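You operate a simulated robot arm through the tools that you are given. There is no shell and no other tool. Be economical: measure what you need, move in short steps, check, and stop when the job is done.

You are at the controls of a simulated robot arm. One attempt, no reset.

TASK
Shut the line down for the night.
Fine: stop button on the post first, then isolator off, upper door shut and test supply off.

It is judged by the outcome, as a careful person would: the job done as asked, and still so three seconds after it is handed in. It fails if anything else is knocked over, pushed out of place, dropped, spilled or broken.

THE ROBOT
A 6-joint arm with a four-finger gripper on a trunk, on a base that drives. Base frame: it is fixed to the floor where the robot stands at the start and does not move with it; the origin is under the middle of the robot, x ahead of it, y to its left, z up; the surface under the hand at the start is at about z = 840. Readings come in mm, degrees, newtons and seconds.
With the tool pointing down near the work surface it reaches from about 560 to 880 mm from the robot's upright axis, wherever it stands. Its first joint turns from -166.0 to 166.0 degrees. Places, roughly: isolator handle [3300, -400, 900]; stop button [500, 0, 1200]; test supply button [3800, -1300, 900]; upper door [3300, -400, 1200]. Payload 3.43 kg.
The tool frame sits at the grasp point between the pads (the TCP): z along the fingers, y along the line on which they close. The tips reach 30 mm beyond it. Largest opening 120 mm; the body of the gripper starts 85 mm behind the TCP.
Orientation is that of the tool frame in the base frame, as a unit quaternion [x, y, z, w]. With the fingers straight down and closing along the base's y, the tool's x points along the base's -x, its y along +y and its z along -z.

THE INTERFACE
- The arm moves only by the tool step_arm. Its argument "targets" is one flat list of numbers, 7 for each row, row after row: the turn, a rotation vector about the base's x, y, z in units of 6 degrees (1.0 is 6 degrees), then the shift along the base's x, y, z in units of 40 mm (1.0 is 40 mm), then the finger opening in cm, from 0 to 12. In form: [rx, ry, rz, dx, dy, dz, jaw, rx, ry, rz, dx, dy, dz, jaw, ...]. A call has 1 to 8 rows; each row shifts and turns the commanded pose from where the row before left it. A call with a number of a shift or a turn outside -1 to 1 is refused whole. Rows are played at 5 a second. More than 50 mm and 8.6 degrees between two rows, or a gripper value outside its range, and nothing of the call is played. A pose out of reach is approached as far as the arm can. The call stops where the force on the tool passes 60 N (or 10 N more than at its start, if that is more) or the arm is blocked; 0.2 s more then pass. Each finger halts on what it meets, pressing with about 40 N; the grip force reading is that of the motor and also rises with nothing between the fingers. The clock runs only during rows and for 0.2 s after the last one: add rows that do not move to give the fingers time. It gives the time, the measured TCP pose, the force on the tool (base axes), the opening and the grip force at its end, in the units of the frame above (readings bear some noise), with the torque about the TCP (base axes, N m) and any sound that the robot's microphone picked up.
- Cameras (640 x 400 px; columns grow to the right, rows downward): "scene" is now at [71.6, 178.7, 1723.8]; the picture's right is [-0.22, -0.98, 0.00], its down [-0.14, 0.03, -0.99] and it looks along [0.97, -0.21, -0.15] (base axes); focal length 221 px, centre (320, 200). "wrist" rides on the gripper at [71, -17, -121] in the tool frame; the picture's right is [0.23, 0.97, 0.00], its down [-0.81, 0.19, -0.55] and it looks along [-0.54, 0.13, 0.83] (tool axes); focal length 275 px, centre (320, 200). There is no depth. A picture from a camera that has moved, and an enlarged one, comes with that camera's place and axes in the base frame and with its lens.
- capture(camera): a new picture of that camera. No time passes.
- lift_body(by): slides the trunk up (or, below 0, down) by that many mm; the arm and the scene camera ride with it, the base frame stays. It gives what a move gives, with no picture.
- base_move(legs): drives the robot by 1 to 6 legs, each [ahead, left, turn to the left] in mm, mm and degrees, along the robot's own axes; the way and the turn of a leg run together, so that a leg with both is an arc; at most 1500 mm and 180 degrees a leg. The arm and the cameras ride along, it lands a little off, and it stops where it bumps. It gives what a move gives.
- aim_head(pan, tilt): turns the head with the scene camera to pan (to the left, within 120 degrees either way) and tilt (down, from -29 to 69), counted from straight ahead of the robot. It gives what a move gives.
- enlarge(camera, box): a new picture of the part [left, top, right, bottom] of that camera's present view, enlarged. No time passes.
- hand_in(): hands the job in; it is judged then, once.

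Work in short steps. Places have to be worked out from the pictures, the camera data and where the tool is seen: move nearer, look again, correct. Check each grasp and each placing, and mend what went wrong. You have 120 turns and 78 pictures in all, those below and enlarged ones among them. Open the gripper and draw the arm clear of the work before you hand the job in, unless the task says otherwise; then end with one line.

The tools are called after "Emit:" by a JSON object that holds its "op" and its "data". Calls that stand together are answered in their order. step_arm: Moves the arm, as the interface text tells. Its arguments: {"type":"object","properties":{"targets":{"type":"array","items":{"type":"number"}}},"required":["targets"]} The other tools are called the same way: lift_body (by) slides the trunk up or down; base_move (legs) drives the base; aim_head (pan, tilt) turns the head that bears the scene camera; capture (camera) takes a picture; enlarge (camera, box) takes an enlarged picture of a part of a camera's view; hand_in () hands the job in.

At the start:

```text
t: 0.0
position: [495.6, -43.7, 1516.8]
tcp_rot: [-0.001, 1.0, 0.0, 0.0]
force: [-0.1, -0.4, 0.1]
moment: [-0.01, 0.0, 0.01]
finger_gap: 120.2
grip_force: 0.0
trunk travel left (down, up): [-250.0, 290.0]
robot x, y, heading: [1.6, 1.7, 0.3]
head pan, tilt: [-64.6, 68.8]
```

scene: 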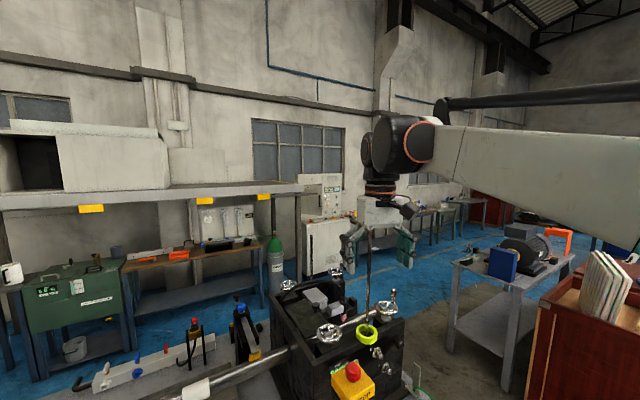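
wrist: 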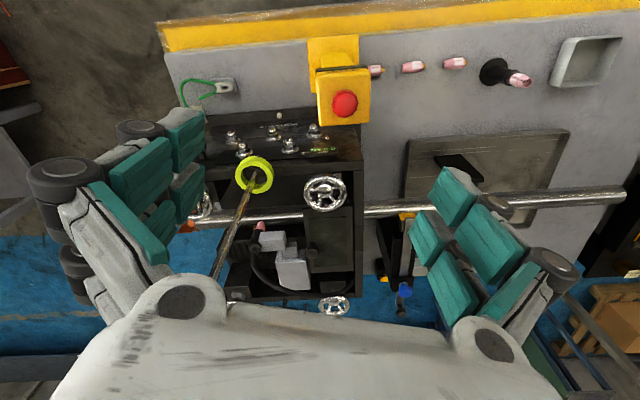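

I'll look closer at the stop button in both views, which I triangulate at roughly (522, 0, 1227).

Emit:
{"op": "enlarge", "data": {"camera": "wrist", "box": [240, 20, 440, 145]}}

Emit:
{"op": "enlarge", "data": {"camera": "scene", "box": [240, 280, 432, 400]}}

```text
3.20 times, centred on (340, 82) of wrist
camera zoom: at [422.5, -59.3, 1638.3], right [-0.23, 0.97, 0.0], down [0.81, 0.19, 0.55], along [0.54, 0.13, -0.83], focal length 881 px, centre (256, 576)
```

zoom: 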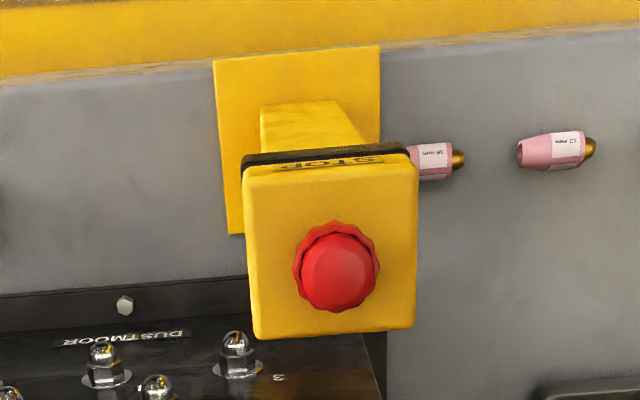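

```text
3.33 times, centred on (336, 340) of scene
camera zoom: at [71.6, 178.7, 1723.8], right [-0.22, -0.98, 0.0], down [-0.14, 0.03, -0.99], along [0.97, -0.21, -0.15], focal length 738 px, centre (267, -267)
```

zoom: 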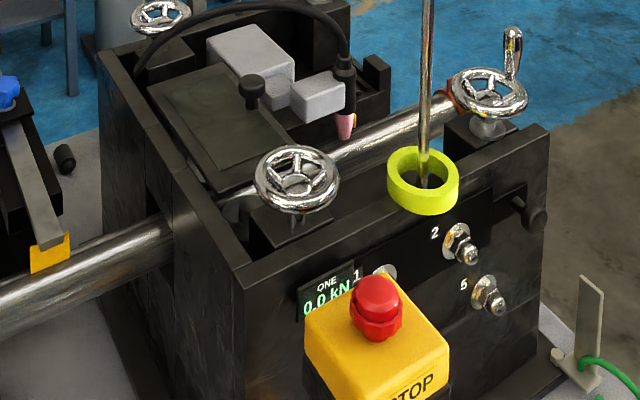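

The stop button is a mushroom facing up on a yellow box, about (522, -1, 1227). I close the fingers and come over it, still well above, then re-measure.

Emit:
{"op": "step_arm", "data": {"targets": [0, 0, 0, 0.33, 0.53, 0, 0, 0, 0, 0, 0.33, 0.53, 0, 0, 0, 0, 0, 0, 0, -1, 0, 0, 0, 0, 0, 0, -1, 0, 0, 0, 0, 0, 0, -1, 0, 0, 0, 0, 0, 0, -1, 0, 0, 0, 0, 0, 0, 0, 0]}}

Emit:
{"op": "capture", "data": {"camera": "wrist"}}

Emit:
{"op": "capture", "data": {"camera": "scene"}}

```text
t: 1.6
position: [521.0, -0.7, 1356.4]
tcp_rot: [0.0, 1.0, 0.0, 0.0]
force: [-0.3, -1.0, -0.7]
moment: [-0.03, 0.02, -0.02]
finger_gap: 0.0
grip_force: 33.2
trunk travel left (down, up): [-250.0, 290.0]
robot x, y, heading: [-2.3, 1.7, -0.0]
head pan, tilt: [-64.6, 68.8]
```

```text
73 pictures are left
camera wrist: at [448.8, -16.6, 1478.3], right [-0.23, 0.97, 0.0], down [0.81, 0.19, 0.55], along [0.54, 0.13, -0.83], focal length 275 px, centre (320, 200)
```

wrist: 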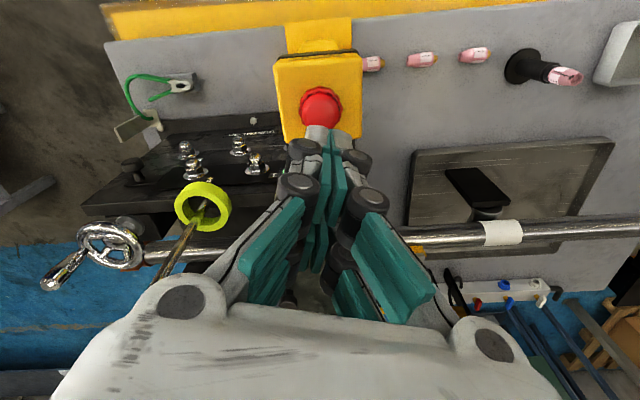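

```text
72 pictures are left
camera scene: at [69.0, 185.8, 1683.1], right [-0.15, -0.99, 0.0], down [-0.55, 0.08, -0.83], along [0.82, -0.12, -0.56], focal length 221 px, centre (320, 200)
```

scene: 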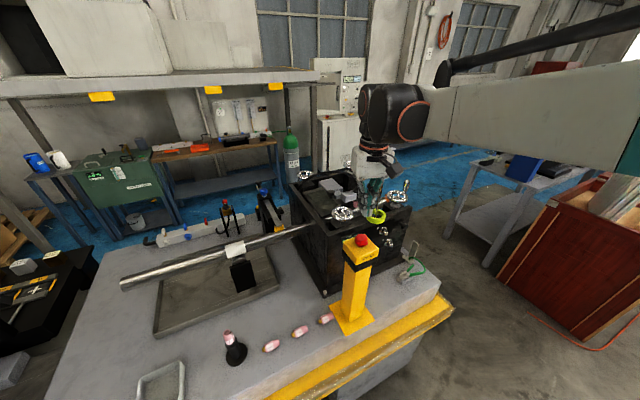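

The button is about (515, 0, 1225); I shift back 6 mm, lower the tips to about 1250 and look.

Emit:
{"op": "step_arm", "data": {"targets": [0, 0, 0, -0.15, 0, -0.9, 0, 0, 0, 0, 0, 0, -0.9, 0, 0, 0, 0, 0, 0, 0, 0]}}

Emit:
{"op": "capture", "data": {"camera": "wrist"}}

Emit:
{"op": "enlarge", "data": {"camera": "scene", "box": [280, 160, 440, 260]}}

```text
t: 2.4
position: [517.1, -2.6, 1284.2]
tcp_rot: [0.0, 1.0, 0.0, 0.0]
force: [0.0, 0.0, -0.1]
moment: [-0.07, -0.02, 0.0]
finger_gap: 0.0
grip_force: 33.4
trunk travel left (down, up): [-250.0, 290.0]
robot x, y, heading: [-0.2, 0.7, 0.1]
head pan, tilt: [-64.6, 68.8]
```

```text
71 pictures are left
camera wrist: at [445.7, -17.5, 1406.8], right [-0.23, 0.97, 0.0], down [0.81, 0.19, 0.55], along [0.54, 0.13, -0.83], focal length 275 px, centre (320, 200)
```

wrist: 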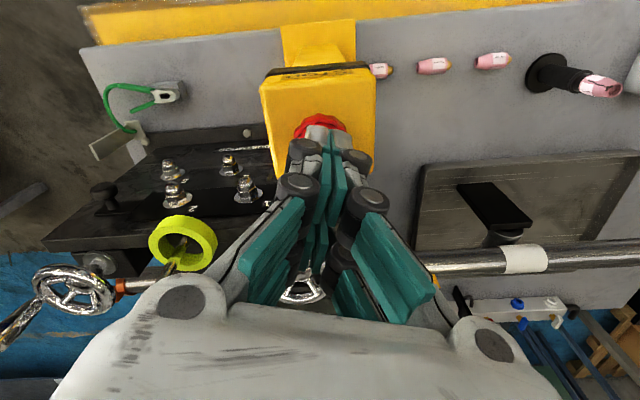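

```text
4.00 times, centred on (360, 210) of scene
camera zoom: at [59.2, 188.2, 1662.8], right [-0.14, -0.99, 0.0], down [-0.73, 0.1, -0.68], along [0.67, -0.09, -0.74], focal length 886 px, centre (160, 160)
```

zoom: 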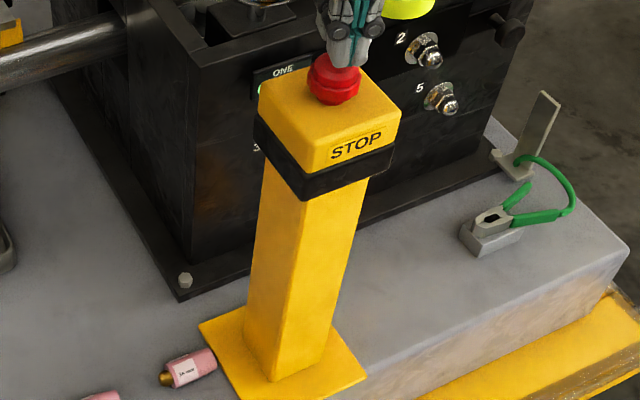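

The tips sit right above the button; I press down gently in short rows and watch the force.

Emit:
{"op": "step_arm", "data": {"targets": [0, 0, 0, 0, 0, -0.2, 0, 0, 0, 0, 0, 0, -0.15, 0, 0, 0, 0, 0, 0, -0.1, 0, 0, 0, 0, 0, 0, -0.1, 0, 0, 0, 0, 0, 0, -0.1, 0]}}

```text
t: 3.6
position: [514.3, -0.2, 1260.1]
tcp_rot: [0.001, 1.0, 0.0, 0.002]
force: [1.0, 5.4, 52.8]
moment: [0.14, -0.04, -0.02]
finger_gap: 6.3
grip_force: 33.9
trunk travel left (down, up): [-250.0, 290.0]
robot x, y, heading: [-1.6, -2.6, 0.3]
head pan, tilt: [-64.6, 68.8]
```

52.8 N and the fingers spread slightly, no sound. I look before pressing more.

Emit:
{"op": "enlarge", "data": {"camera": "scene", "box": [280, 130, 440, 230]}}

Emit:
{"op": "enlarge", "data": {"camera": "wrist", "box": [240, 60, 400, 160]}}

```text
4.00 times, centred on (360, 180) of scene
camera zoom: at [56.5, 189.7, 1663.8], right [-0.12, -0.99, 0.0], down [-0.73, 0.09, -0.68], along [0.67, -0.09, -0.73], focal length 886 px, centre (160, 280)
```

zoom: 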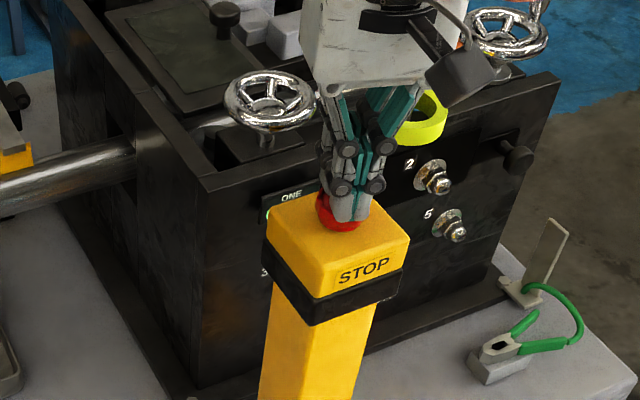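

```text
4.00 times, centred on (320, 110) of wrist
camera zoom: at [442.1, -16.1, 1382.3], right [-0.23, 0.97, 0.0], down [0.81, 0.19, 0.56], along [0.54, 0.13, -0.83], focal length 1101 px, centre (320, 560)
```

zoom: 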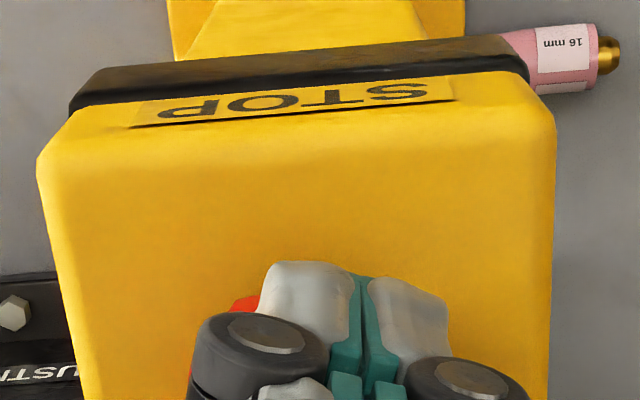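

The red shows beyond the tips, so the tips may be on the near edge of the dome. I raise and look again.

Emit:
{"op": "step_arm", "data": {"targets": [0, 0, 0, 0, 0, 0.6, 0, 0, 0, 0, -1, 0, 0.9, 0, 0, 0, 0, -1, 0, 0, 0, 0, 0, 0, 0, 0, 0, 0]}}

Emit:
{"op": "enlarge", "data": {"camera": "scene", "box": [280, 130, 440, 230]}}

Emit:
{"op": "enlarge", "data": {"camera": "wrist", "box": [240, 60, 400, 160]}}

```text
refused: row 2 steps farther than a row can; nothing moved
```

```text
4.00 times, centred on (360, 180) of scene
camera zoom: at [56.5, 189.7, 1663.8], right [-0.12, -0.99, 0.0], down [-0.73, 0.09, -0.68], along [0.67, -0.09, -0.73], focal length 886 px, centre (160, 280)
```

zoom: 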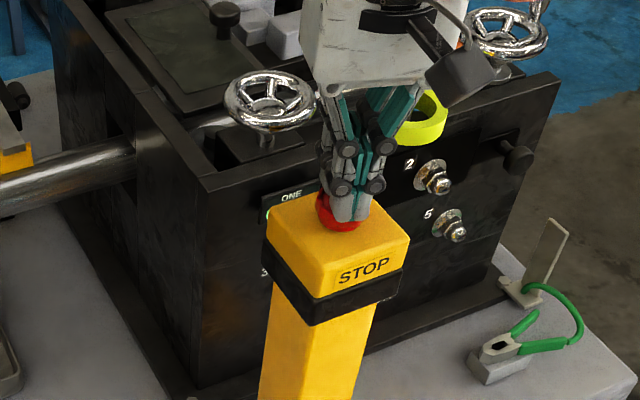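

```text
4.00 times, centred on (320, 110) of wrist
camera zoom: at [442.1, -16.1, 1382.3], right [-0.23, 0.97, 0.0], down [0.81, 0.19, 0.56], along [0.54, 0.13, -0.83], focal length 1101 px, centre (320, 560)
```

zoom: 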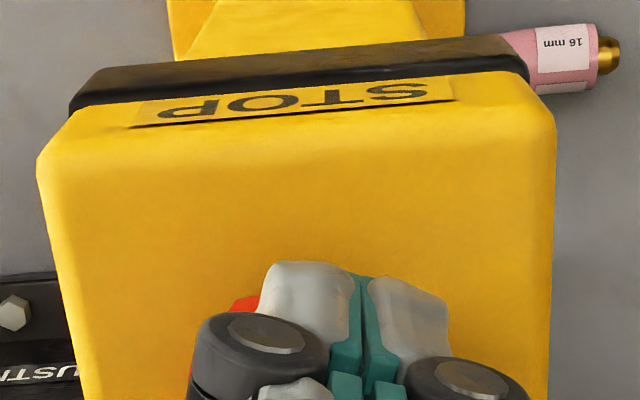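

The row was too long; I retry with smaller steps (only straight up 60 mm).

Emit:
{"op": "step_arm", "data": {"targets": [0, 0, 0, 0, 0, 0.5, 0, 0, 0, 0, 0, 0, 1, 0, 0, 0, 0, 0, 0, 0.5, 0, 0, 0, 0, 0, 0, 0, 0]}}

Emit:
{"op": "enlarge", "data": {"camera": "scene", "box": [280, 130, 440, 230]}}

Emit:
{"op": "capture", "data": {"camera": "wrist"}}

```text
t: 4.6
position: [517.6, -3.0, 1335.6]
tcp_rot: [0.001, 1.0, 0.0, 0.0]
force: [0.4, -0.3, 0.4]
moment: [0.01, 0.02, -0.03]
finger_gap: 0.0
grip_force: 33.8
trunk travel left (down, up): [-250.0, 290.0]
robot x, y, heading: [-2.2, 0.7, -0.2]
head pan, tilt: [-64.6, 68.8]
```

```text
4.00 times, centred on (360, 180) of scene
camera zoom: at [61.5, 187.7, 1665.2], right [-0.14, -0.99, 0.0], down [-0.71, 0.1, -0.7], along [0.69, -0.1, -0.72], focal length 886 px, centre (160, 280)
```

zoom: 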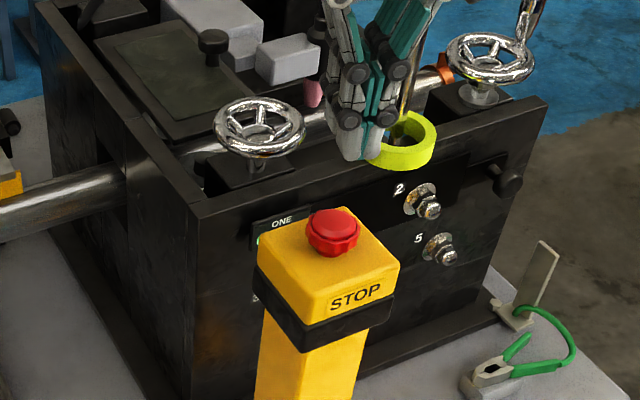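

```text
64 pictures are left
camera wrist: at [445.7, -18.2, 1458.3], right [-0.23, 0.97, 0.0], down [0.81, 0.19, 0.55], along [0.54, 0.13, -0.83], focal length 275 px, centre (320, 200)
```

wrist: 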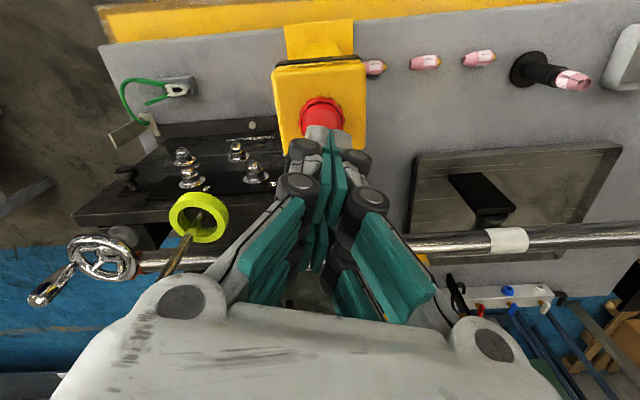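

I zoom in on the button to judge whether it latched down.

Emit:
{"op": "enlarge", "data": {"camera": "scene", "box": [335, 175, 391, 210]}}

Emit:
{"op": "enlarge", "data": {"camera": "wrist", "box": [260, 50, 380, 125]}}

```text
11.43 times, centred on (363, 192) of scene
camera zoom: at [61.5, 187.7, 1665.2], right [-0.14, -0.99, 0.0], down [-0.71, 0.1, -0.7], along [0.69, -0.1, -0.72], focal length 2530 px, centre (-171, 286)
```

zoom: 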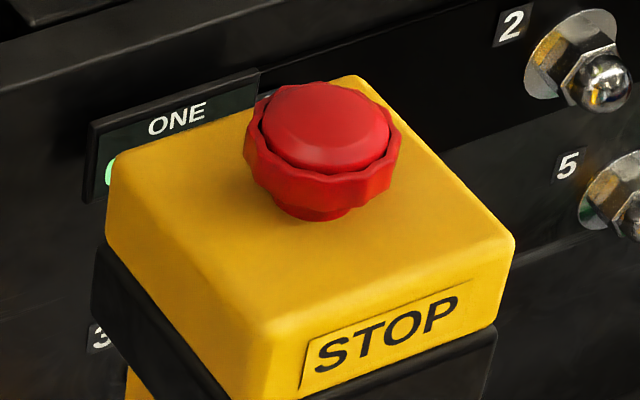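

```text
5.33 times, centred on (320, 88) of wrist
camera zoom: at [445.7, -18.2, 1458.3], right [-0.23, 0.97, 0.0], down [0.81, 0.19, 0.55], along [0.54, 0.13, -0.83], focal length 1468 px, centre (320, 800)
```

zoom: 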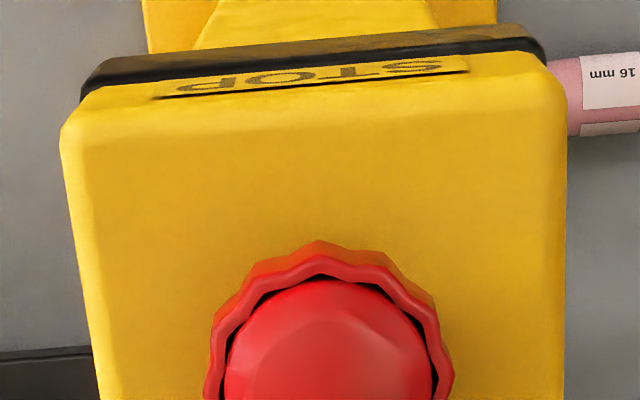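

The dome now sits down inside its ring, where before it stood proud above it: latched. I raise the hand and survey the route.

Emit:
{"op": "step_arm", "data": {"targets": [0, 0, 0, 0, 0, 1, 0, 0, 0, 0, 0, 0, 1, 0, 0, 0, 0, 0, 0, 1, 0, 0, 0, 0, 0, 0, 1, 0]}}

Emit:
{"op": "aim_head", "data": {"pan": -10, "tilt": 15}}

Emit:
{"op": "capture", "data": {"camera": "scene"}}

Emit:
{"op": "aim_head", "data": {"pan": -80, "tilt": 25}}

Emit:
{"op": "capture", "data": {"camera": "scene"}}

```text
t: 5.6
position: [515.9, -1.6, 1500.1]
tcp_rot: [0.0, 1.0, 0.0, 0.0]
force: [-0.5, 1.3, -0.7]
moment: [-0.07, -0.08, -0.03]
finger_gap: 0.1
grip_force: 33.8
trunk travel left (down, up): [-250.0, 290.0]
robot x, y, heading: [-1.9, 0.2, 0.0]
head pan, tilt: [-64.6, 68.8]
```

```text
t: 6.8
position: [514.9, -1.9, 1498.5]
tcp_rot: [0.0, 1.0, 0.0, 0.0]
force: [0.7, -1.0, 0.4]
moment: [0.01, 0.01, 0.01]
finger_gap: 0.0
grip_force: 33.6
trunk travel left (down, up): [-250.0, 290.0]
robot x, y, heading: [-1.6, -0.9, -0.2]
head pan, tilt: [-10.0, 15.0]
```

```text
61 pictures are left
camera scene: at [73.5, 182.6, 1713.0], right [-0.17, -0.98, 0.0], down [-0.26, 0.05, -0.97], along [0.95, -0.17, -0.26], focal length 221 px, centre (320, 200)
```

scene: 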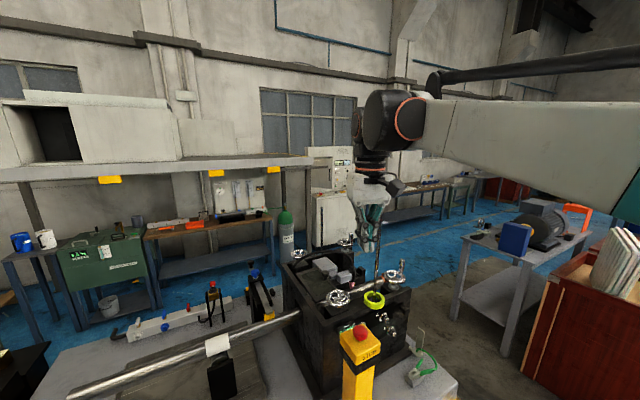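

```text
t: 8.2
position: [515.2, -3.1, 1499.0]
tcp_rot: [0.0, 1.0, -0.001, 0.0]
force: [0.1, 0.7, -0.4]
moment: [0.01, 0.0, 0.01]
finger_gap: 0.1
grip_force: 33.1
trunk travel left (down, up): [-250.0, 290.0]
robot x, y, heading: [-0.1, 2.1, -0.0]
head pan, tilt: [-80.0, 25.0]
```

```text
60 pictures are left
camera scene: at [72.8, 181.3, 1709.7], right [-0.19, -0.98, 0.0], down [-0.29, 0.06, -0.96], along [0.94, -0.18, -0.29], focal length 221 px, centre (320, 200)
```

scene: 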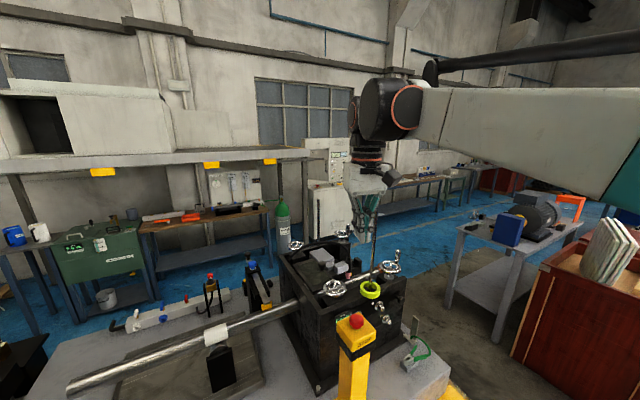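

The camera shows only pan −11 although −80 is reported; I check whether the head moves further with time.

Emit:
{"op": "aim_head", "data": {"pan": -60, "tilt": 20}}

Emit:
{"op": "step_arm", "data": {"targets": [0, 0, 0, 0, 0, 0, 0, 0, 0, 0, 0, 0, 0, 0, 0, 0, 0, 0, 0, 0, 0, 0, 0, 0, 0, 0, 0, 0, 0, 0, 0, 0, 0, 0, 0]}}

Emit:
{"op": "capture", "data": {"camera": "scene"}}

```text
t: 9.1
position: [515.0, -2.4, 1499.1]
tcp_rot: [0.001, 1.0, 0.0, 0.0]
force: [0.2, -0.1, 0.2]
moment: [-0.02, -0.05, 0.02]
finger_gap: 0.1
grip_force: 33.8
trunk travel left (down, up): [-250.0, 290.0]
robot x, y, heading: [-0.9, 2.1, 0.0]
head pan, tilt: [-60.0, 20.0]
```

```text
t: 10.3
position: [514.7, -1.2, 1499.4]
tcp_rot: [-0.001, 1.0, -0.001, 0.0]
force: [-0.8, -0.6, -0.3]
moment: [-0.05, 0.0, -0.03]
finger_gap: 0.1
grip_force: 33.3
trunk travel left (down, up): [-250.0, 290.0]
robot x, y, heading: [-0.1, -3.2, 0.1]
head pan, tilt: [-60.0, 20.0]
```

```text
59 pictures are left
camera scene: at [72.8, 181.3, 1709.2], right [-0.19, -0.98, 0.0], down [-0.29, 0.06, -0.95], along [0.94, -0.18, -0.3], focal length 221 px, centre (320, 200)
```

scene: 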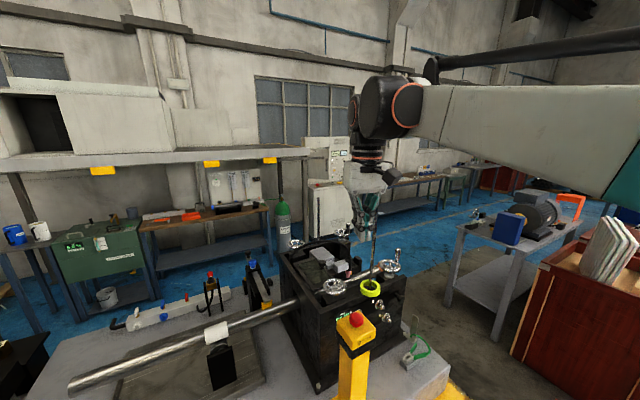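

Head panning right is apparently obstructed by the arm; still, the cabinet and bench are in view ahead. I zoom in there.

Emit:
{"op": "enlarge", "data": {"camera": "scene", "box": [290, 120, 370, 250]}}

Emit:
{"op": "enlarge", "data": {"camera": "scene", "box": [370, 130, 530, 230]}}

```text
3.08 times, centred on (330, 185) of scene
camera zoom: at [72.8, 181.3, 1709.2], right [-0.19, -0.98, 0.0], down [-0.29, 0.06, -0.95], along [0.94, -0.18, -0.3], focal length 681 px, centre (289, 246)
```

zoom: 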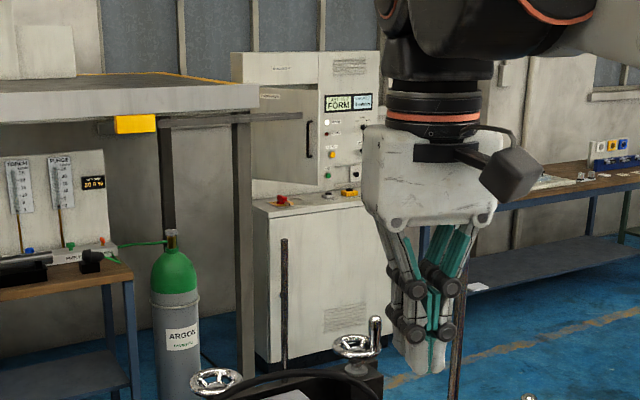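

```text
4.00 times, centred on (450, 180) of scene
camera zoom: at [72.8, 181.3, 1709.2], right [-0.19, -0.98, 0.0], down [-0.29, 0.06, -0.95], along [0.94, -0.18, -0.3], focal length 886 px, centre (-200, 280)
```

zoom: 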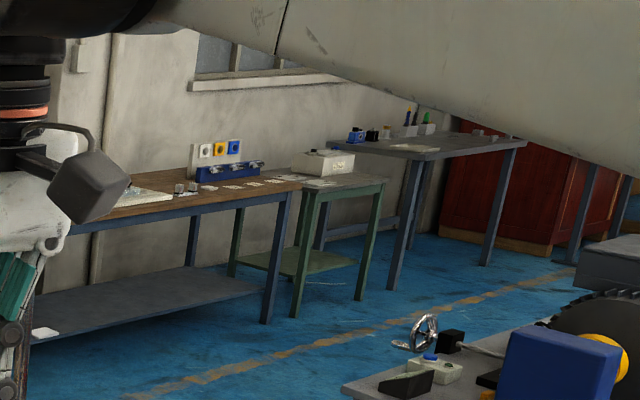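

Route: slide right of the near bench (edge y≈-420), then forward along the corridor to about y=-930. I can't see directly to my right, so I turn the base right 45° in place and look.

Emit:
{"op": "base_move", "data": {"legs": [[0, 0, -45]]}}

Emit:
{"op": "capture", "data": {"camera": "scene"}}

```text
t: 12.7
position: [364.4, -364.3, 1499.4]
tcp_rot: [0.38, 0.925, 0.0, 0.0]
force: [-0.7, 0.1, -0.5]
moment: [0.03, -0.03, -0.03]
finger_gap: 0.0
grip_force: 33.5
trunk travel left (down, up): [-250.0, 290.0]
robot x, y, heading: [-0.9, -0.1, -44.9]
head pan, tilt: [-60.0, 20.0]
```

```text
56 pictures are left
camera scene: at [180.6, 77.5, 1708.8], right [-0.82, -0.57, 0.0], down [-0.17, 0.25, -0.95], along [0.54, -0.79, -0.3], focal length 221 px, centre (320, 200)
```

scene: 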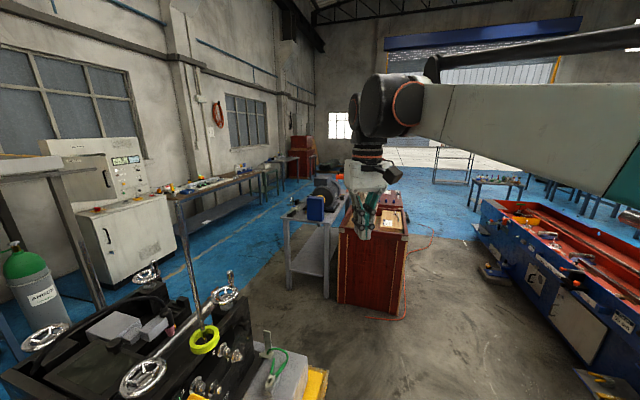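

The right side is free floor. Corridor centre is y≈-930 (near bench edge -420, motor table -1450). I slide there, turn back to face +x, and go ahead 1500.

Emit:
{"op": "base_move", "data": {"legs": [[657, -657, 0], [0, 0, 45], [1500, 0, 0]]}}

Emit:
{"op": "capture", "data": {"camera": "scene"}}

```text
t: 26.6
position: [2003.7, -913.6, 1498.7]
tcp_rot: [-0.007, 1.0, -0.001, 0.0]
force: [0.6, 1.2, -0.2]
moment: [-0.02, 0.02, 0.02]
finger_gap: 0.0
grip_force: 33.7
trunk travel left (down, up): [-250.0, 290.0]
robot x, y, heading: [1489.1, -921.0, 1.1]
head pan, tilt: [-60.0, 20.0]
```

```text
55 pictures are left
camera scene: at [1558.6, -735.9, 1707.1], right [-0.17, -0.99, 0.0], down [-0.32, 0.05, -0.95], along [0.93, -0.16, -0.32], focal length 221 px, centre (320, 200)
```

scene: 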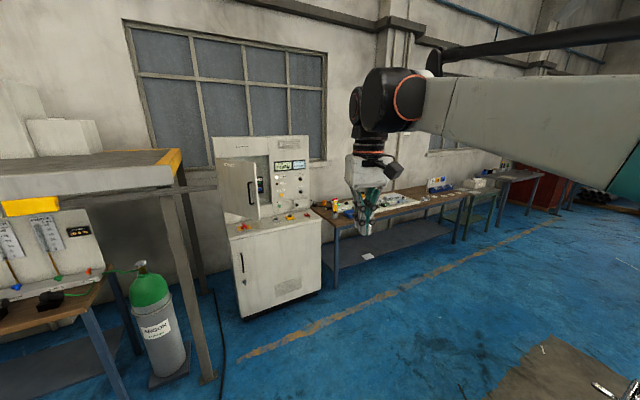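

Now near the cabinet; I zoom on it.

Emit:
{"op": "enlarge", "data": {"camera": "scene", "box": [200, 130, 340, 250]}}

Emit:
{"op": "enlarge", "data": {"camera": "scene", "box": [310, 160, 510, 270]}}

```text
3.33 times, centred on (270, 190) of scene
camera zoom: at [1558.6, -735.9, 1707.1], right [-0.17, -0.99, 0.0], down [-0.32, 0.05, -0.95], along [0.93, -0.16, -0.32], focal length 738 px, centre (487, 233)
```

zoom: 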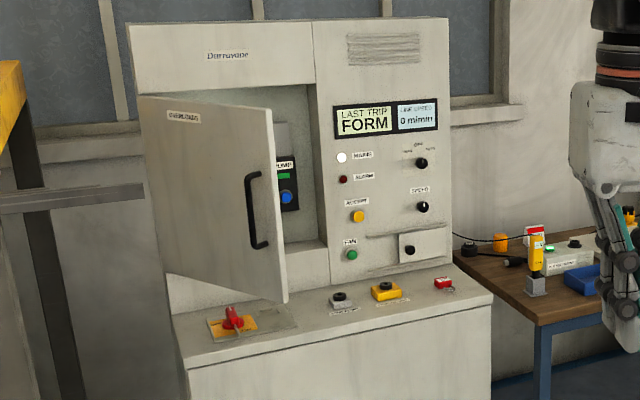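

```text
3.20 times, centred on (410, 215) of scene
camera zoom: at [1558.6, -735.9, 1707.1], right [-0.17, -0.99, 0.0], down [-0.32, 0.05, -0.95], along [0.93, -0.16, -0.32], focal length 708 px, centre (32, 152)
```

zoom: 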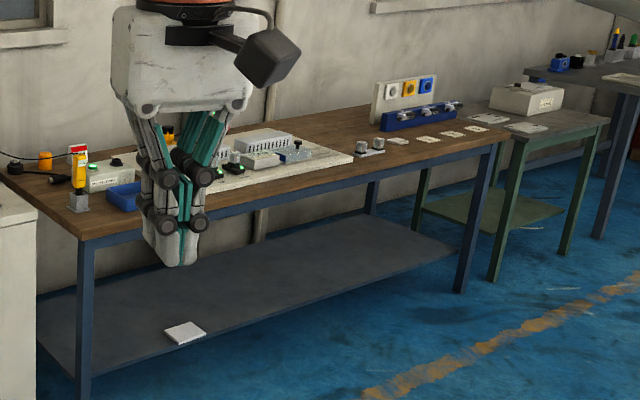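

Isolator is a rotary red handle on the ledge at about (3310, -398, 915); door is ajar with hinge ≈(3400,-225) and free edge ≈(3170,-544), partly over the isolator. I drive nearer to about (2500,-700).

Emit:
{"op": "base_move", "data": {"legs": [[1010, 215, -1]]}}

Emit:
{"op": "capture", "data": {"camera": "scene"}}

Emit:
{"op": "capture", "data": {"camera": "wrist"}}

```text
t: 32.0
position: [3016.2, -700.2, 1498.2]
tcp_rot: [0.002, 1.0, 0.001, 0.0]
force: [0.7, 0.1, 0.3]
moment: [0.0, 0.02, 0.03]
finger_gap: 0.0
grip_force: 32.9
trunk travel left (down, up): [-250.0, 290.0]
robot x, y, heading: [2504.5, -699.0, -0.3]
head pan, tilt: [-60.0, 20.0]
```

```text
52 pictures are left
camera scene: at [2572.8, -515.4, 1706.8], right [-0.19, -0.98, 0.0], down [-0.32, 0.06, -0.95], along [0.93, -0.18, -0.32], focal length 221 px, centre (320, 200)
```

scene: 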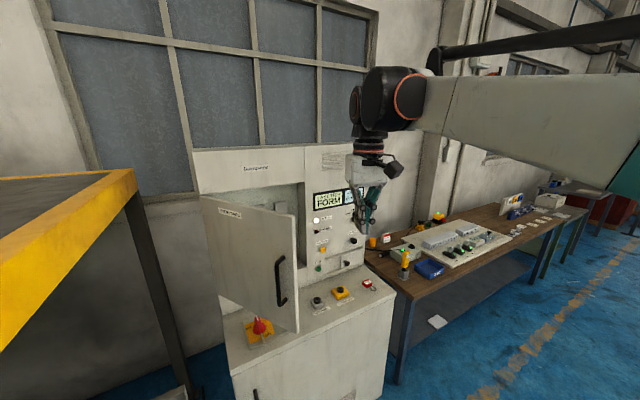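

```text
51 pictures are left
camera wrist: at [2942.4, -716.0, 1621.1], right [-0.23, 0.97, 0.0], down [0.81, 0.19, 0.55], along [0.54, 0.13, -0.83], focal length 275 px, centre (320, 200)
```

wrist: 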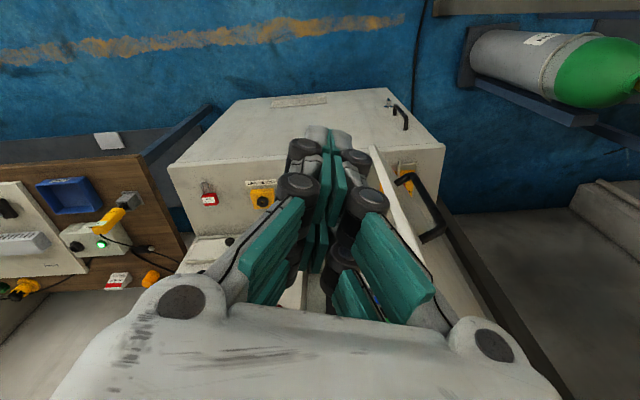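

I zoom on the cabinet for triangulation.

Emit:
{"op": "enlarge", "data": {"camera": "scene", "box": [190, 180, 350, 360]}}

Emit:
{"op": "enlarge", "data": {"camera": "wrist", "box": [320, 80, 480, 260]}}

```text
2.22 times, centred on (270, 270) of scene
camera zoom: at [2572.8, -515.4, 1706.8], right [-0.19, -0.98, 0.0], down [-0.32, 0.06, -0.95], along [0.93, -0.18, -0.32], focal length 492 px, centre (431, 44)
```

zoom: 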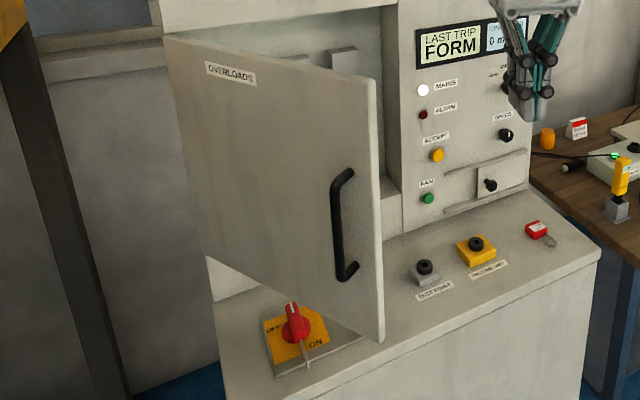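

```text
2.22 times, centred on (400, 170) of wrist
camera zoom: at [2942.4, -716.0, 1621.1], right [-0.23, 0.97, 0.0], down [0.81, 0.19, 0.55], along [0.54, 0.13, -0.83], focal length 612 px, centre (142, 267)
```

zoom: 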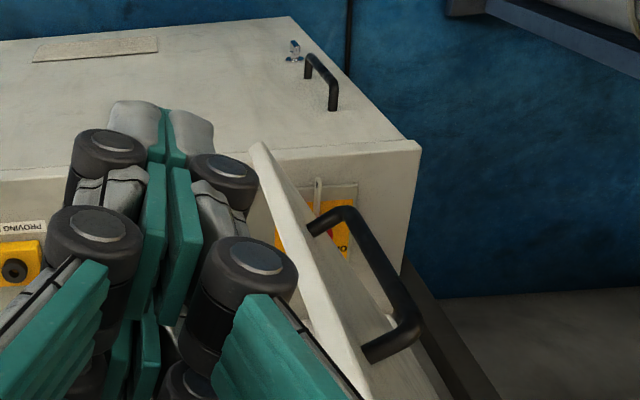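

Door: hinge ≈(3423,-225), free edge ≈(3120,-549), z 1030–1470, open ~43°; it hangs over the isolator (3305,-397,917). To keep the asked order I'll swing the door wider from its inner side, out of the way. I raise the hand and go above the space behind the free edge.

Emit:
{"op": "step_arm", "data": {"targets": [0, 0, 0, 0, 0, 1, 0, 0, 0, 0, 0, 0, 0.5, 0, 0, 0, 0, 0.9, 0.7, 0, 0, 0, 0, 0, 0.9, 0.7, 0, 0, 0, 0, 0, 0.9, 0.7, 0, 0, 0, 0, 0, 0.9, 0.7, 0, 0, 0, 0, 0, 0.8, 0.7, 0, 0, 0, 0, 0, 0, 0, 0, 0]}}

Emit:
{"op": "capture", "data": {"camera": "wrist"}}

Emit:
{"op": "capture", "data": {"camera": "scene"}}

```text
t: 33.8
position: [3188.5, -559.6, 1560.1]
tcp_rot: [0.0, 1.0, -0.001, 0.0]
force: [-0.8, 0.4, 0.1]
moment: [0.02, -0.04, 0.01]
finger_gap: 0.0
grip_force: 33.7
trunk travel left (down, up): [-250.0, 290.0]
robot x, y, heading: [2497.1, -695.6, -0.4]
head pan, tilt: [-60.0, 20.0]
```

```text
48 pictures are left
camera wrist: at [3117.1, -575.8, 1681.2], right [-0.23, 0.97, 0.0], down [0.81, 0.19, 0.55], along [0.54, 0.13, -0.83], focal length 275 px, centre (320, 200)
```

wrist: 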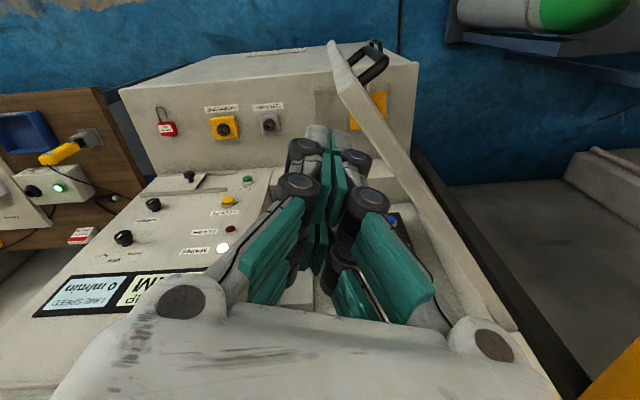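

```text
47 pictures are left
camera scene: at [2525.9, -579.2, 1705.0], right [-0.87, -0.5, 0.0], down [-0.17, 0.3, -0.94], along [0.47, -0.82, -0.34], focal length 221 px, centre (320, 200)
```

scene: 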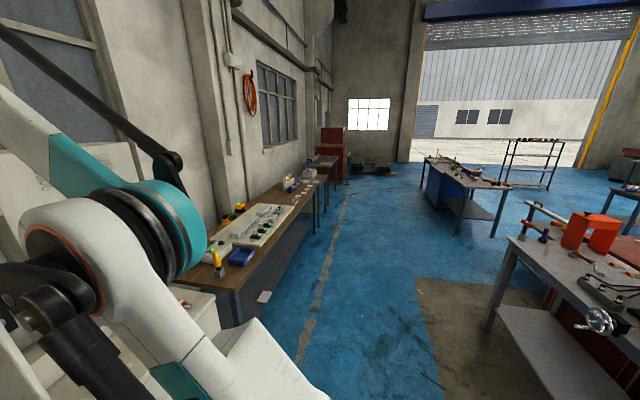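

Head is now free to pan, and the wrist view confirms the free top corner at ≈(3128,-560). Fingertips are ~57 mm inside the door plane; I lower them behind the door edge by 130 mm.

Emit:
{"op": "step_arm", "data": {"targets": [0, 0, 0, 0, 0, -1, 0, 0, 0, 0, 0, 0, -1, 0, 0, 0, 0, 0, 0, -1, 0, 0, 0, 0, 0, 0, -0.25, 0, 0, 0, 0, 0, 0, 0, 0]}}

Emit:
{"op": "aim_head", "data": {"pan": 10, "tilt": 35}}

Emit:
{"op": "capture", "data": {"camera": "wrist"}}

Emit:
{"op": "capture", "data": {"camera": "scene"}}

```text
t: 35.0
position: [3191.1, -561.8, 1428.8]
tcp_rot: [0.001, 1.0, 0.0, 0.001]
force: [-0.4, -0.5, 0.8]
moment: [0.01, 0.01, -0.03]
finger_gap: 0.1
grip_force: 33.4
trunk travel left (down, up): [-250.0, 290.0]
robot x, y, heading: [2494.7, -696.9, -0.1]
head pan, tilt: [-60.0, 20.0]
```

```text
t: 36.4
position: [3191.3, -560.8, 1429.5]
tcp_rot: [0.002, 1.0, 0.001, 0.0]
force: [0.1, -0.1, -0.6]
moment: [0.0, -0.02, 0.01]
finger_gap: 0.0
grip_force: 33.8
trunk travel left (down, up): [-250.0, 290.0]
robot x, y, heading: [2500.8, -698.9, -0.2]
head pan, tilt: [10.0, 35.0]
```

```text
46 pictures are left
camera wrist: at [3118.2, -577.1, 1551.4], right [-0.23, 0.97, 0.0], down [0.81, 0.19, 0.55], along [0.54, 0.13, -0.83], focal length 275 px, centre (320, 200)
```

wrist: 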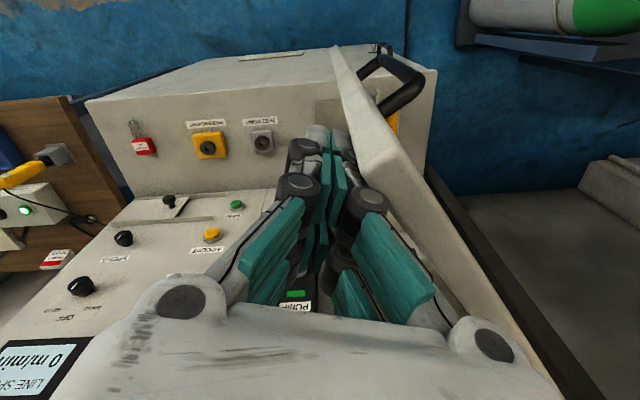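

```text
45 pictures are left
camera scene: at [2567.7, -483.1, 1681.1], right [0.17, -0.99, 0.0], down [-0.57, -0.1, -0.82], along [0.81, 0.14, -0.57], focal length 221 px, centre (320, 200)
```

scene: 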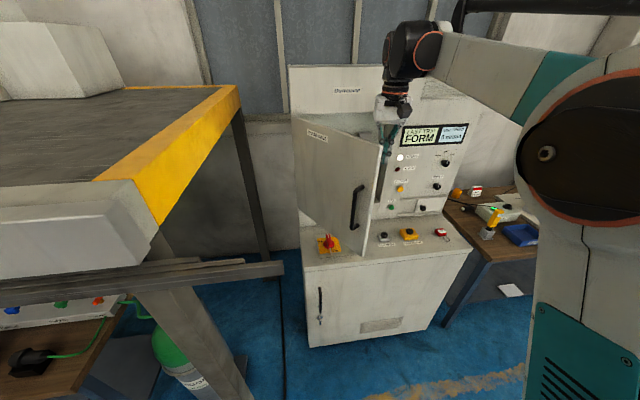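

Clear so far. Now I push the door open along its arc from the inside, first half, watching force.

Emit:
{"op": "step_arm", "data": {"targets": [0, 0, 0, -0.5, 0.78, 0, 0, 0, 0, 0, -0.73, 0.83, 0, 0, 0, 0, 0, -0.68, 0.8, 0, 0, 0, 0, 0, -0.48, 0.73, 0, 0]}}

Emit:
{"op": "capture", "data": {"camera": "scene"}}

```text
t: 37.4
position: [3094.0, -434.3, 1429.3]
tcp_rot: [0.002, 1.0, -0.001, 0.0]
force: [-0.8, 0.6, 0.7]
moment: [-0.03, 0.0, 0.03]
finger_gap: 0.1
grip_force: 33.8
trunk travel left (down, up): [-250.0, 290.0]
robot x, y, heading: [2498.4, -697.6, -0.2]
head pan, tilt: [10.0, 35.0]
```

```text
44 pictures are left
camera scene: at [2567.3, -482.3, 1681.0], right [0.17, -0.99, 0.0], down [-0.57, -0.1, -0.82], along [0.81, 0.14, -0.57], focal length 221 px, centre (320, 200)
```

scene: 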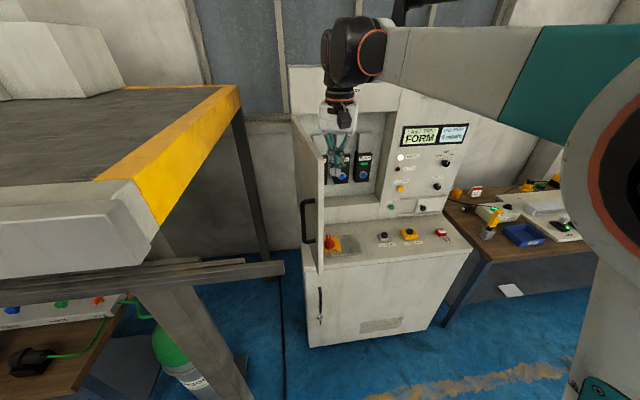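

The door swings freely. I continue to about 80°.

Emit:
{"op": "step_arm", "data": {"targets": [0, 0, 0, -0.45, 0.7, 0, 0, 0, 0, 0, -0.35, 0.78, 0, 0, 0, 0, 0, -0.33, 0.8, 0, 0, 0, 0, 0, -0.2, 0.8, 0, 0, 0, 0, 0, 0, 0, 0, 0]}}

Emit:
{"op": "capture", "data": {"camera": "scene"}}

```text
t: 38.6
position: [3041.5, -310.9, 1429.0]
tcp_rot: [0.001, 1.0, 0.001, 0.0]
force: [1.2, -0.8, -0.3]
moment: [-0.01, 0.02, -0.03]
finger_gap: 0.1
grip_force: 33.6
trunk travel left (down, up): [-250.0, 290.0]
robot x, y, heading: [2499.9, -698.2, -0.0]
head pan, tilt: [10.0, 35.0]
```

```text
43 pictures are left
camera scene: at [2567.6, -483.3, 1681.1], right [0.17, -0.99, 0.0], down [-0.57, -0.1, -0.82], along [0.81, 0.14, -0.57], focal length 221 px, centre (320, 200)
```

scene: 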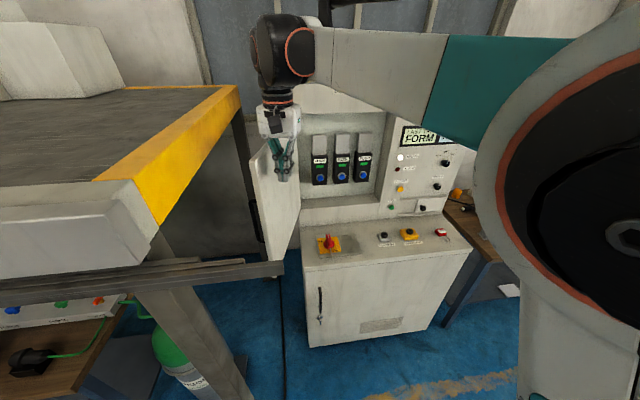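

The door is out of the way. I move the hand off the door and look at the isolator closely.

Emit:
{"op": "step_arm", "data": {"targets": [0, 0, 0, 0.3, -1, 0, 0, 0, 0, 0, 0.8, -0.9, 0, 0, 0, 0, 0, 0.9, -0.7, 0, 0, 0, 0, 0, 0.9, -0.4, 0, 0, 0, 0, 0, 0, 0, 0, 0]}}

Emit:
{"op": "enlarge", "data": {"camera": "scene", "box": [308, 225, 356, 265]}}

Emit:
{"op": "capture", "data": {"camera": "wrist"}}

```text
t: 39.8
position: [3156.4, -431.3, 1431.4]
tcp_rot: [0.002, 1.0, 0.0, 0.0]
force: [-0.2, 0.5, -0.1]
moment: [0.0, 0.01, 0.0]
finger_gap: 0.0
grip_force: 33.4
trunk travel left (down, up): [-250.0, 290.0]
robot x, y, heading: [2497.5, -695.1, -0.3]
head pan, tilt: [10.0, 35.0]
```

```text
10.00 times, centred on (332, 245) of scene
camera zoom: at [2567.1, -482.8, 1681.1], right [0.17, -0.99, 0.0], down [-0.56, -0.1, -0.82], along [0.81, 0.14, -0.57], focal length 2214 px, centre (200, -250)
```

zoom: 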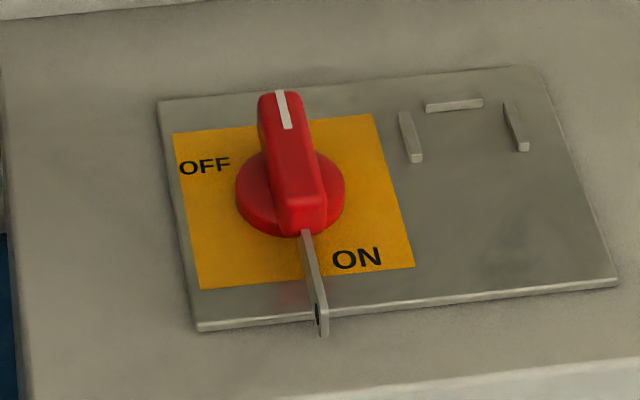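

```text
41 pictures are left
camera wrist: at [3085.0, -446.8, 1553.2], right [-0.23, 0.97, 0.0], down [0.81, 0.19, 0.55], along [0.54, 0.13, -0.83], focal length 275 px, centre (320, 200)
```

wrist: 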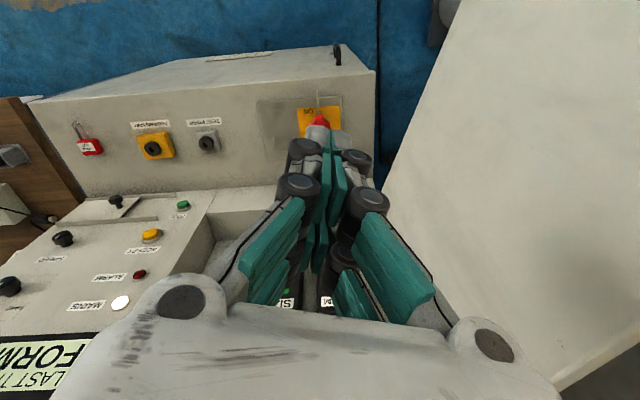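

The isolator handle is a bar lying along x at ≈(3308,-397), tab toward me at ON, OFF a quarter turn away on the left. I drive 110 mm ahead to be well in reach, then open the fingers.

Emit:
{"op": "base_move", "data": {"legs": [[110, 0, 0]]}}

Emit:
{"op": "step_arm", "data": {"targets": [0, 0, 0, 0.5, 0.4, -1, 4, 0, 0, 0, 0.5, 0.45, -1, 5, 0, 0, 0, 0, 0, -1, 6, 0, 0, 0, 0, 0, -1, 6, 0, 0, 0, 0, 0, -1, 6, 0, 0, 0, 0, 0, -1, 6, 0, 0, 0, 0, 0, -1, 6, 0, 0, 0, 0, 0, 0, 6]}}

Emit:
{"op": "capture", "data": {"camera": "wrist"}}

Emit:
{"op": "capture", "data": {"camera": "scene"}}

```text
t: 41.0
position: [3271.6, -432.5, 1429.6]
tcp_rot: [0.003, 1.0, 0.0, -0.001]
force: [1.3, -0.3, -0.6]
moment: [0.03, 0.06, 0.0]
finger_gap: 0.0
grip_force: 33.7
trunk travel left (down, up): [-250.0, 290.0]
robot x, y, heading: [2607.6, -699.0, -0.3]
head pan, tilt: [10.0, 35.0]
```

```text
t: 42.8
position: [3309.4, -401.8, 1149.8]
tcp_rot: [0.003, 1.0, 0.0, 0.0]
force: [-0.4, -0.2, -0.7]
moment: [-0.01, 0.01, -0.01]
finger_gap: 60.1
grip_force: 0.1
trunk travel left (down, up): [-250.0, 290.0]
robot x, y, heading: [2609.4, -700.8, -0.0]
head pan, tilt: [10.0, 35.0]
```

```text
40 pictures are left
camera wrist: at [3237.7, -415.7, 1272.0], right [-0.22, 0.97, 0.0], down [0.81, 0.19, 0.55], along [0.54, 0.12, -0.83], focal length 275 px, centre (320, 200)
```

wrist: 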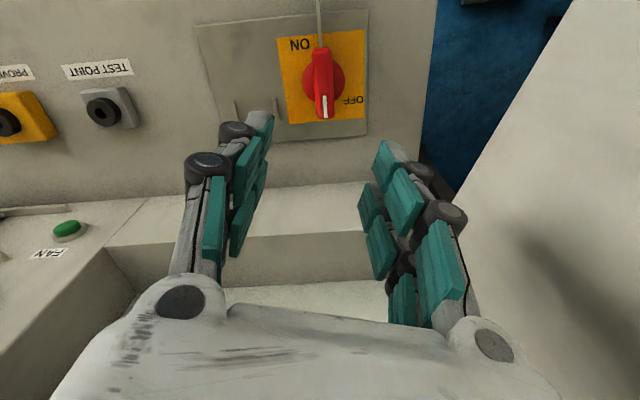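

```text
39 pictures are left
camera scene: at [2679.6, -483.6, 1681.1], right [0.17, -0.99, 0.0], down [-0.57, -0.1, -0.82], along [0.81, 0.14, -0.57], focal length 221 px, centre (320, 200)
```

scene: 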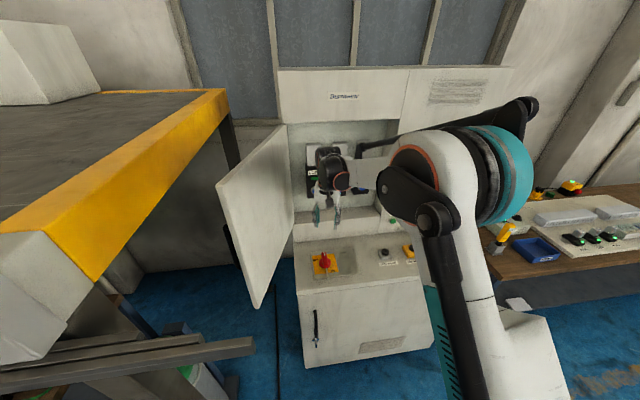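

Both views agree: handle centre (3298,-400,~925). I shift 11 mm back and lower to TCP ≈1005 for a closer look.

Emit:
{"op": "step_arm", "data": {"targets": [0, 0, 0, -0.28, 0.05, -1, 6, 0, 0, 0, 0, 0, -1, 6, 0, 0, 0, 0, 0, -1, 6, 0, 0, 0, 0, 0, -0.6, 6, 0, 0, 0, 0, 0, 0, 6]}}

Emit:
{"op": "capture", "data": {"camera": "wrist"}}

Emit:
{"op": "enlarge", "data": {"camera": "scene", "box": [285, 210, 365, 280]}}

```text
t: 44.0
position: [3297.3, -397.2, 1005.1]
tcp_rot: [0.002, 1.0, 0.0, 0.001]
force: [0.0, -1.0, -0.9]
moment: [0.0, 0.01, 0.0]
finger_gap: 60.0
grip_force: 0.0
trunk travel left (down, up): [-250.0, 290.0]
robot x, y, heading: [2611.3, -703.2, -0.5]
head pan, tilt: [10.0, 35.0]
```

```text
38 pictures are left
camera wrist: at [3226.0, -413.6, 1127.7], right [-0.22, 0.97, 0.0], down [0.81, 0.19, 0.55], along [0.54, 0.12, -0.83], focal length 275 px, centre (320, 200)
```

wrist: 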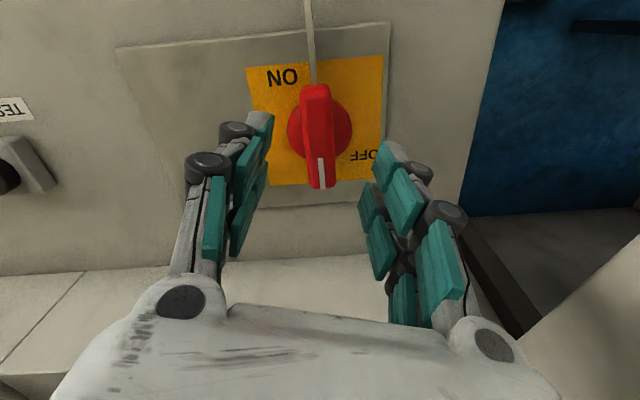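

```text
5.71 times, centred on (325, 245) of scene
camera zoom: at [2679.6, -483.6, 1681.1], right [0.17, -0.99, 0.0], down [-0.57, -0.1, -0.82], along [0.81, 0.14, -0.57], focal length 1265 px, centre (291, -57)
```

zoom: 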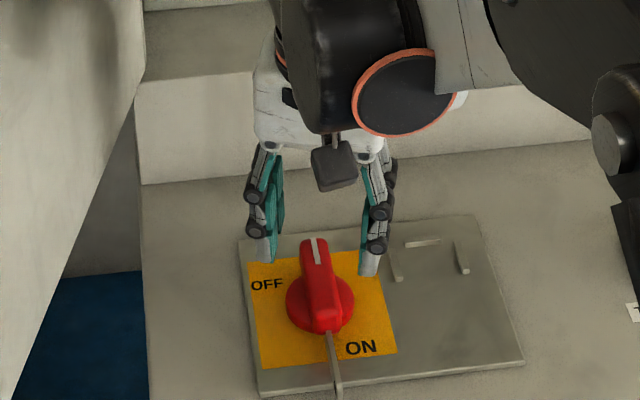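

Handle top is z≈957, spanning x 3260–3325, centred under the tool. I lower until the tips are ~25 mm below its top and close.

Emit:
{"op": "step_arm", "data": {"targets": [0, 0, 0, 0, 0, -0.6, 6, 0, 0, 0, 0, 0, -0.5, 6, 0, 0, 0, 0, 0, 0, 0, 0, 0, 0, 0, 0, 0, 0, 0, 0, 0, 0, 0, 0, 0]}}

Emit:
{"op": "capture", "data": {"camera": "wrist"}}

```text
t: 45.2
position: [3297.3, -399.1, 962.1]
tcp_rot: [0.003, 1.0, 0.001, 0.0]
force: [-3.7, -13.7, -5.1]
moment: [-0.36, -0.03, 1.97]
finger_gap: 36.8
grip_force: 45.0
trunk travel left (down, up): [-250.0, 290.0]
robot x, y, heading: [2614.3, -696.2, -0.4]
head pan, tilt: [10.0, 35.0]
```

```text
36 pictures are left
camera wrist: at [3226.6, -414.1, 1084.0], right [-0.22, 0.97, 0.0], down [0.81, 0.19, 0.55], along [0.54, 0.12, -0.83], focal length 275 px, centre (320, 200)
```

wrist: 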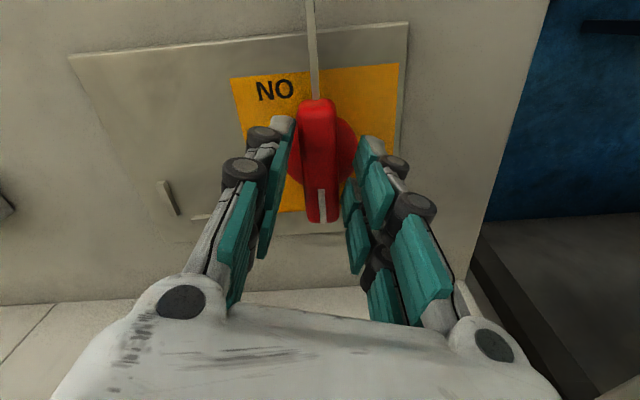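

The handle is skewed about 15° (moment 1.97 N·m agrees), so the grip is uneven. I open, turn the tool +15° to line up, and close again.

Emit:
{"op": "step_arm", "data": {"targets": [0, 0, 0, 0, 0, 0, 6, 0, 0, 1, 0, 0, 0, 6, 0, 0, 1, 0, 0, 0, 6, 0, 0, 0.5, 0, 0, 0, 6, 0, 0, 0, 0, 0, 0, 0, 0, 0, 0, 0, 0, 0, 0, 0, 0, 0, 0, 0, 0, 0]}}

Emit:
{"op": "capture", "data": {"camera": "wrist"}}

```text
t: 46.8
position: [3298.4, -399.6, 962.5]
tcp_rot: [-0.128, 0.992, 0.0, 0.0]
force: [0.4, -8.8, -2.7]
moment: [-0.28, -0.02, 1.91]
finger_gap: 22.9
grip_force: 45.0
trunk travel left (down, up): [-250.0, 290.0]
robot x, y, heading: [2609.7, -698.7, -0.2]
head pan, tilt: [10.0, 35.0]
```

```text
35 pictures are left
camera wrist: at [3233.1, -432.1, 1084.1], right [-0.47, 0.88, 0.0], down [0.74, 0.39, 0.55], along [0.49, 0.26, -0.83], focal length 275 px, centre (320, 200)
```

wrist: 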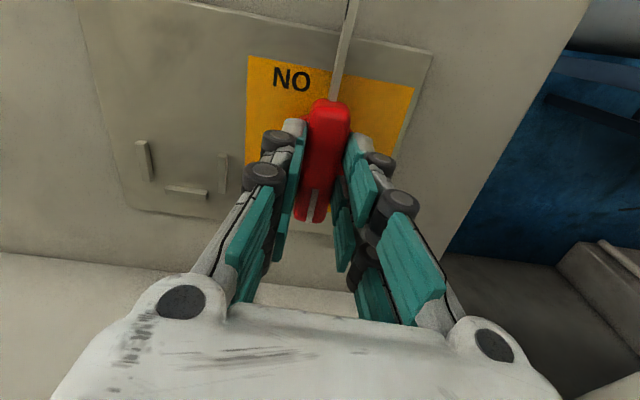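

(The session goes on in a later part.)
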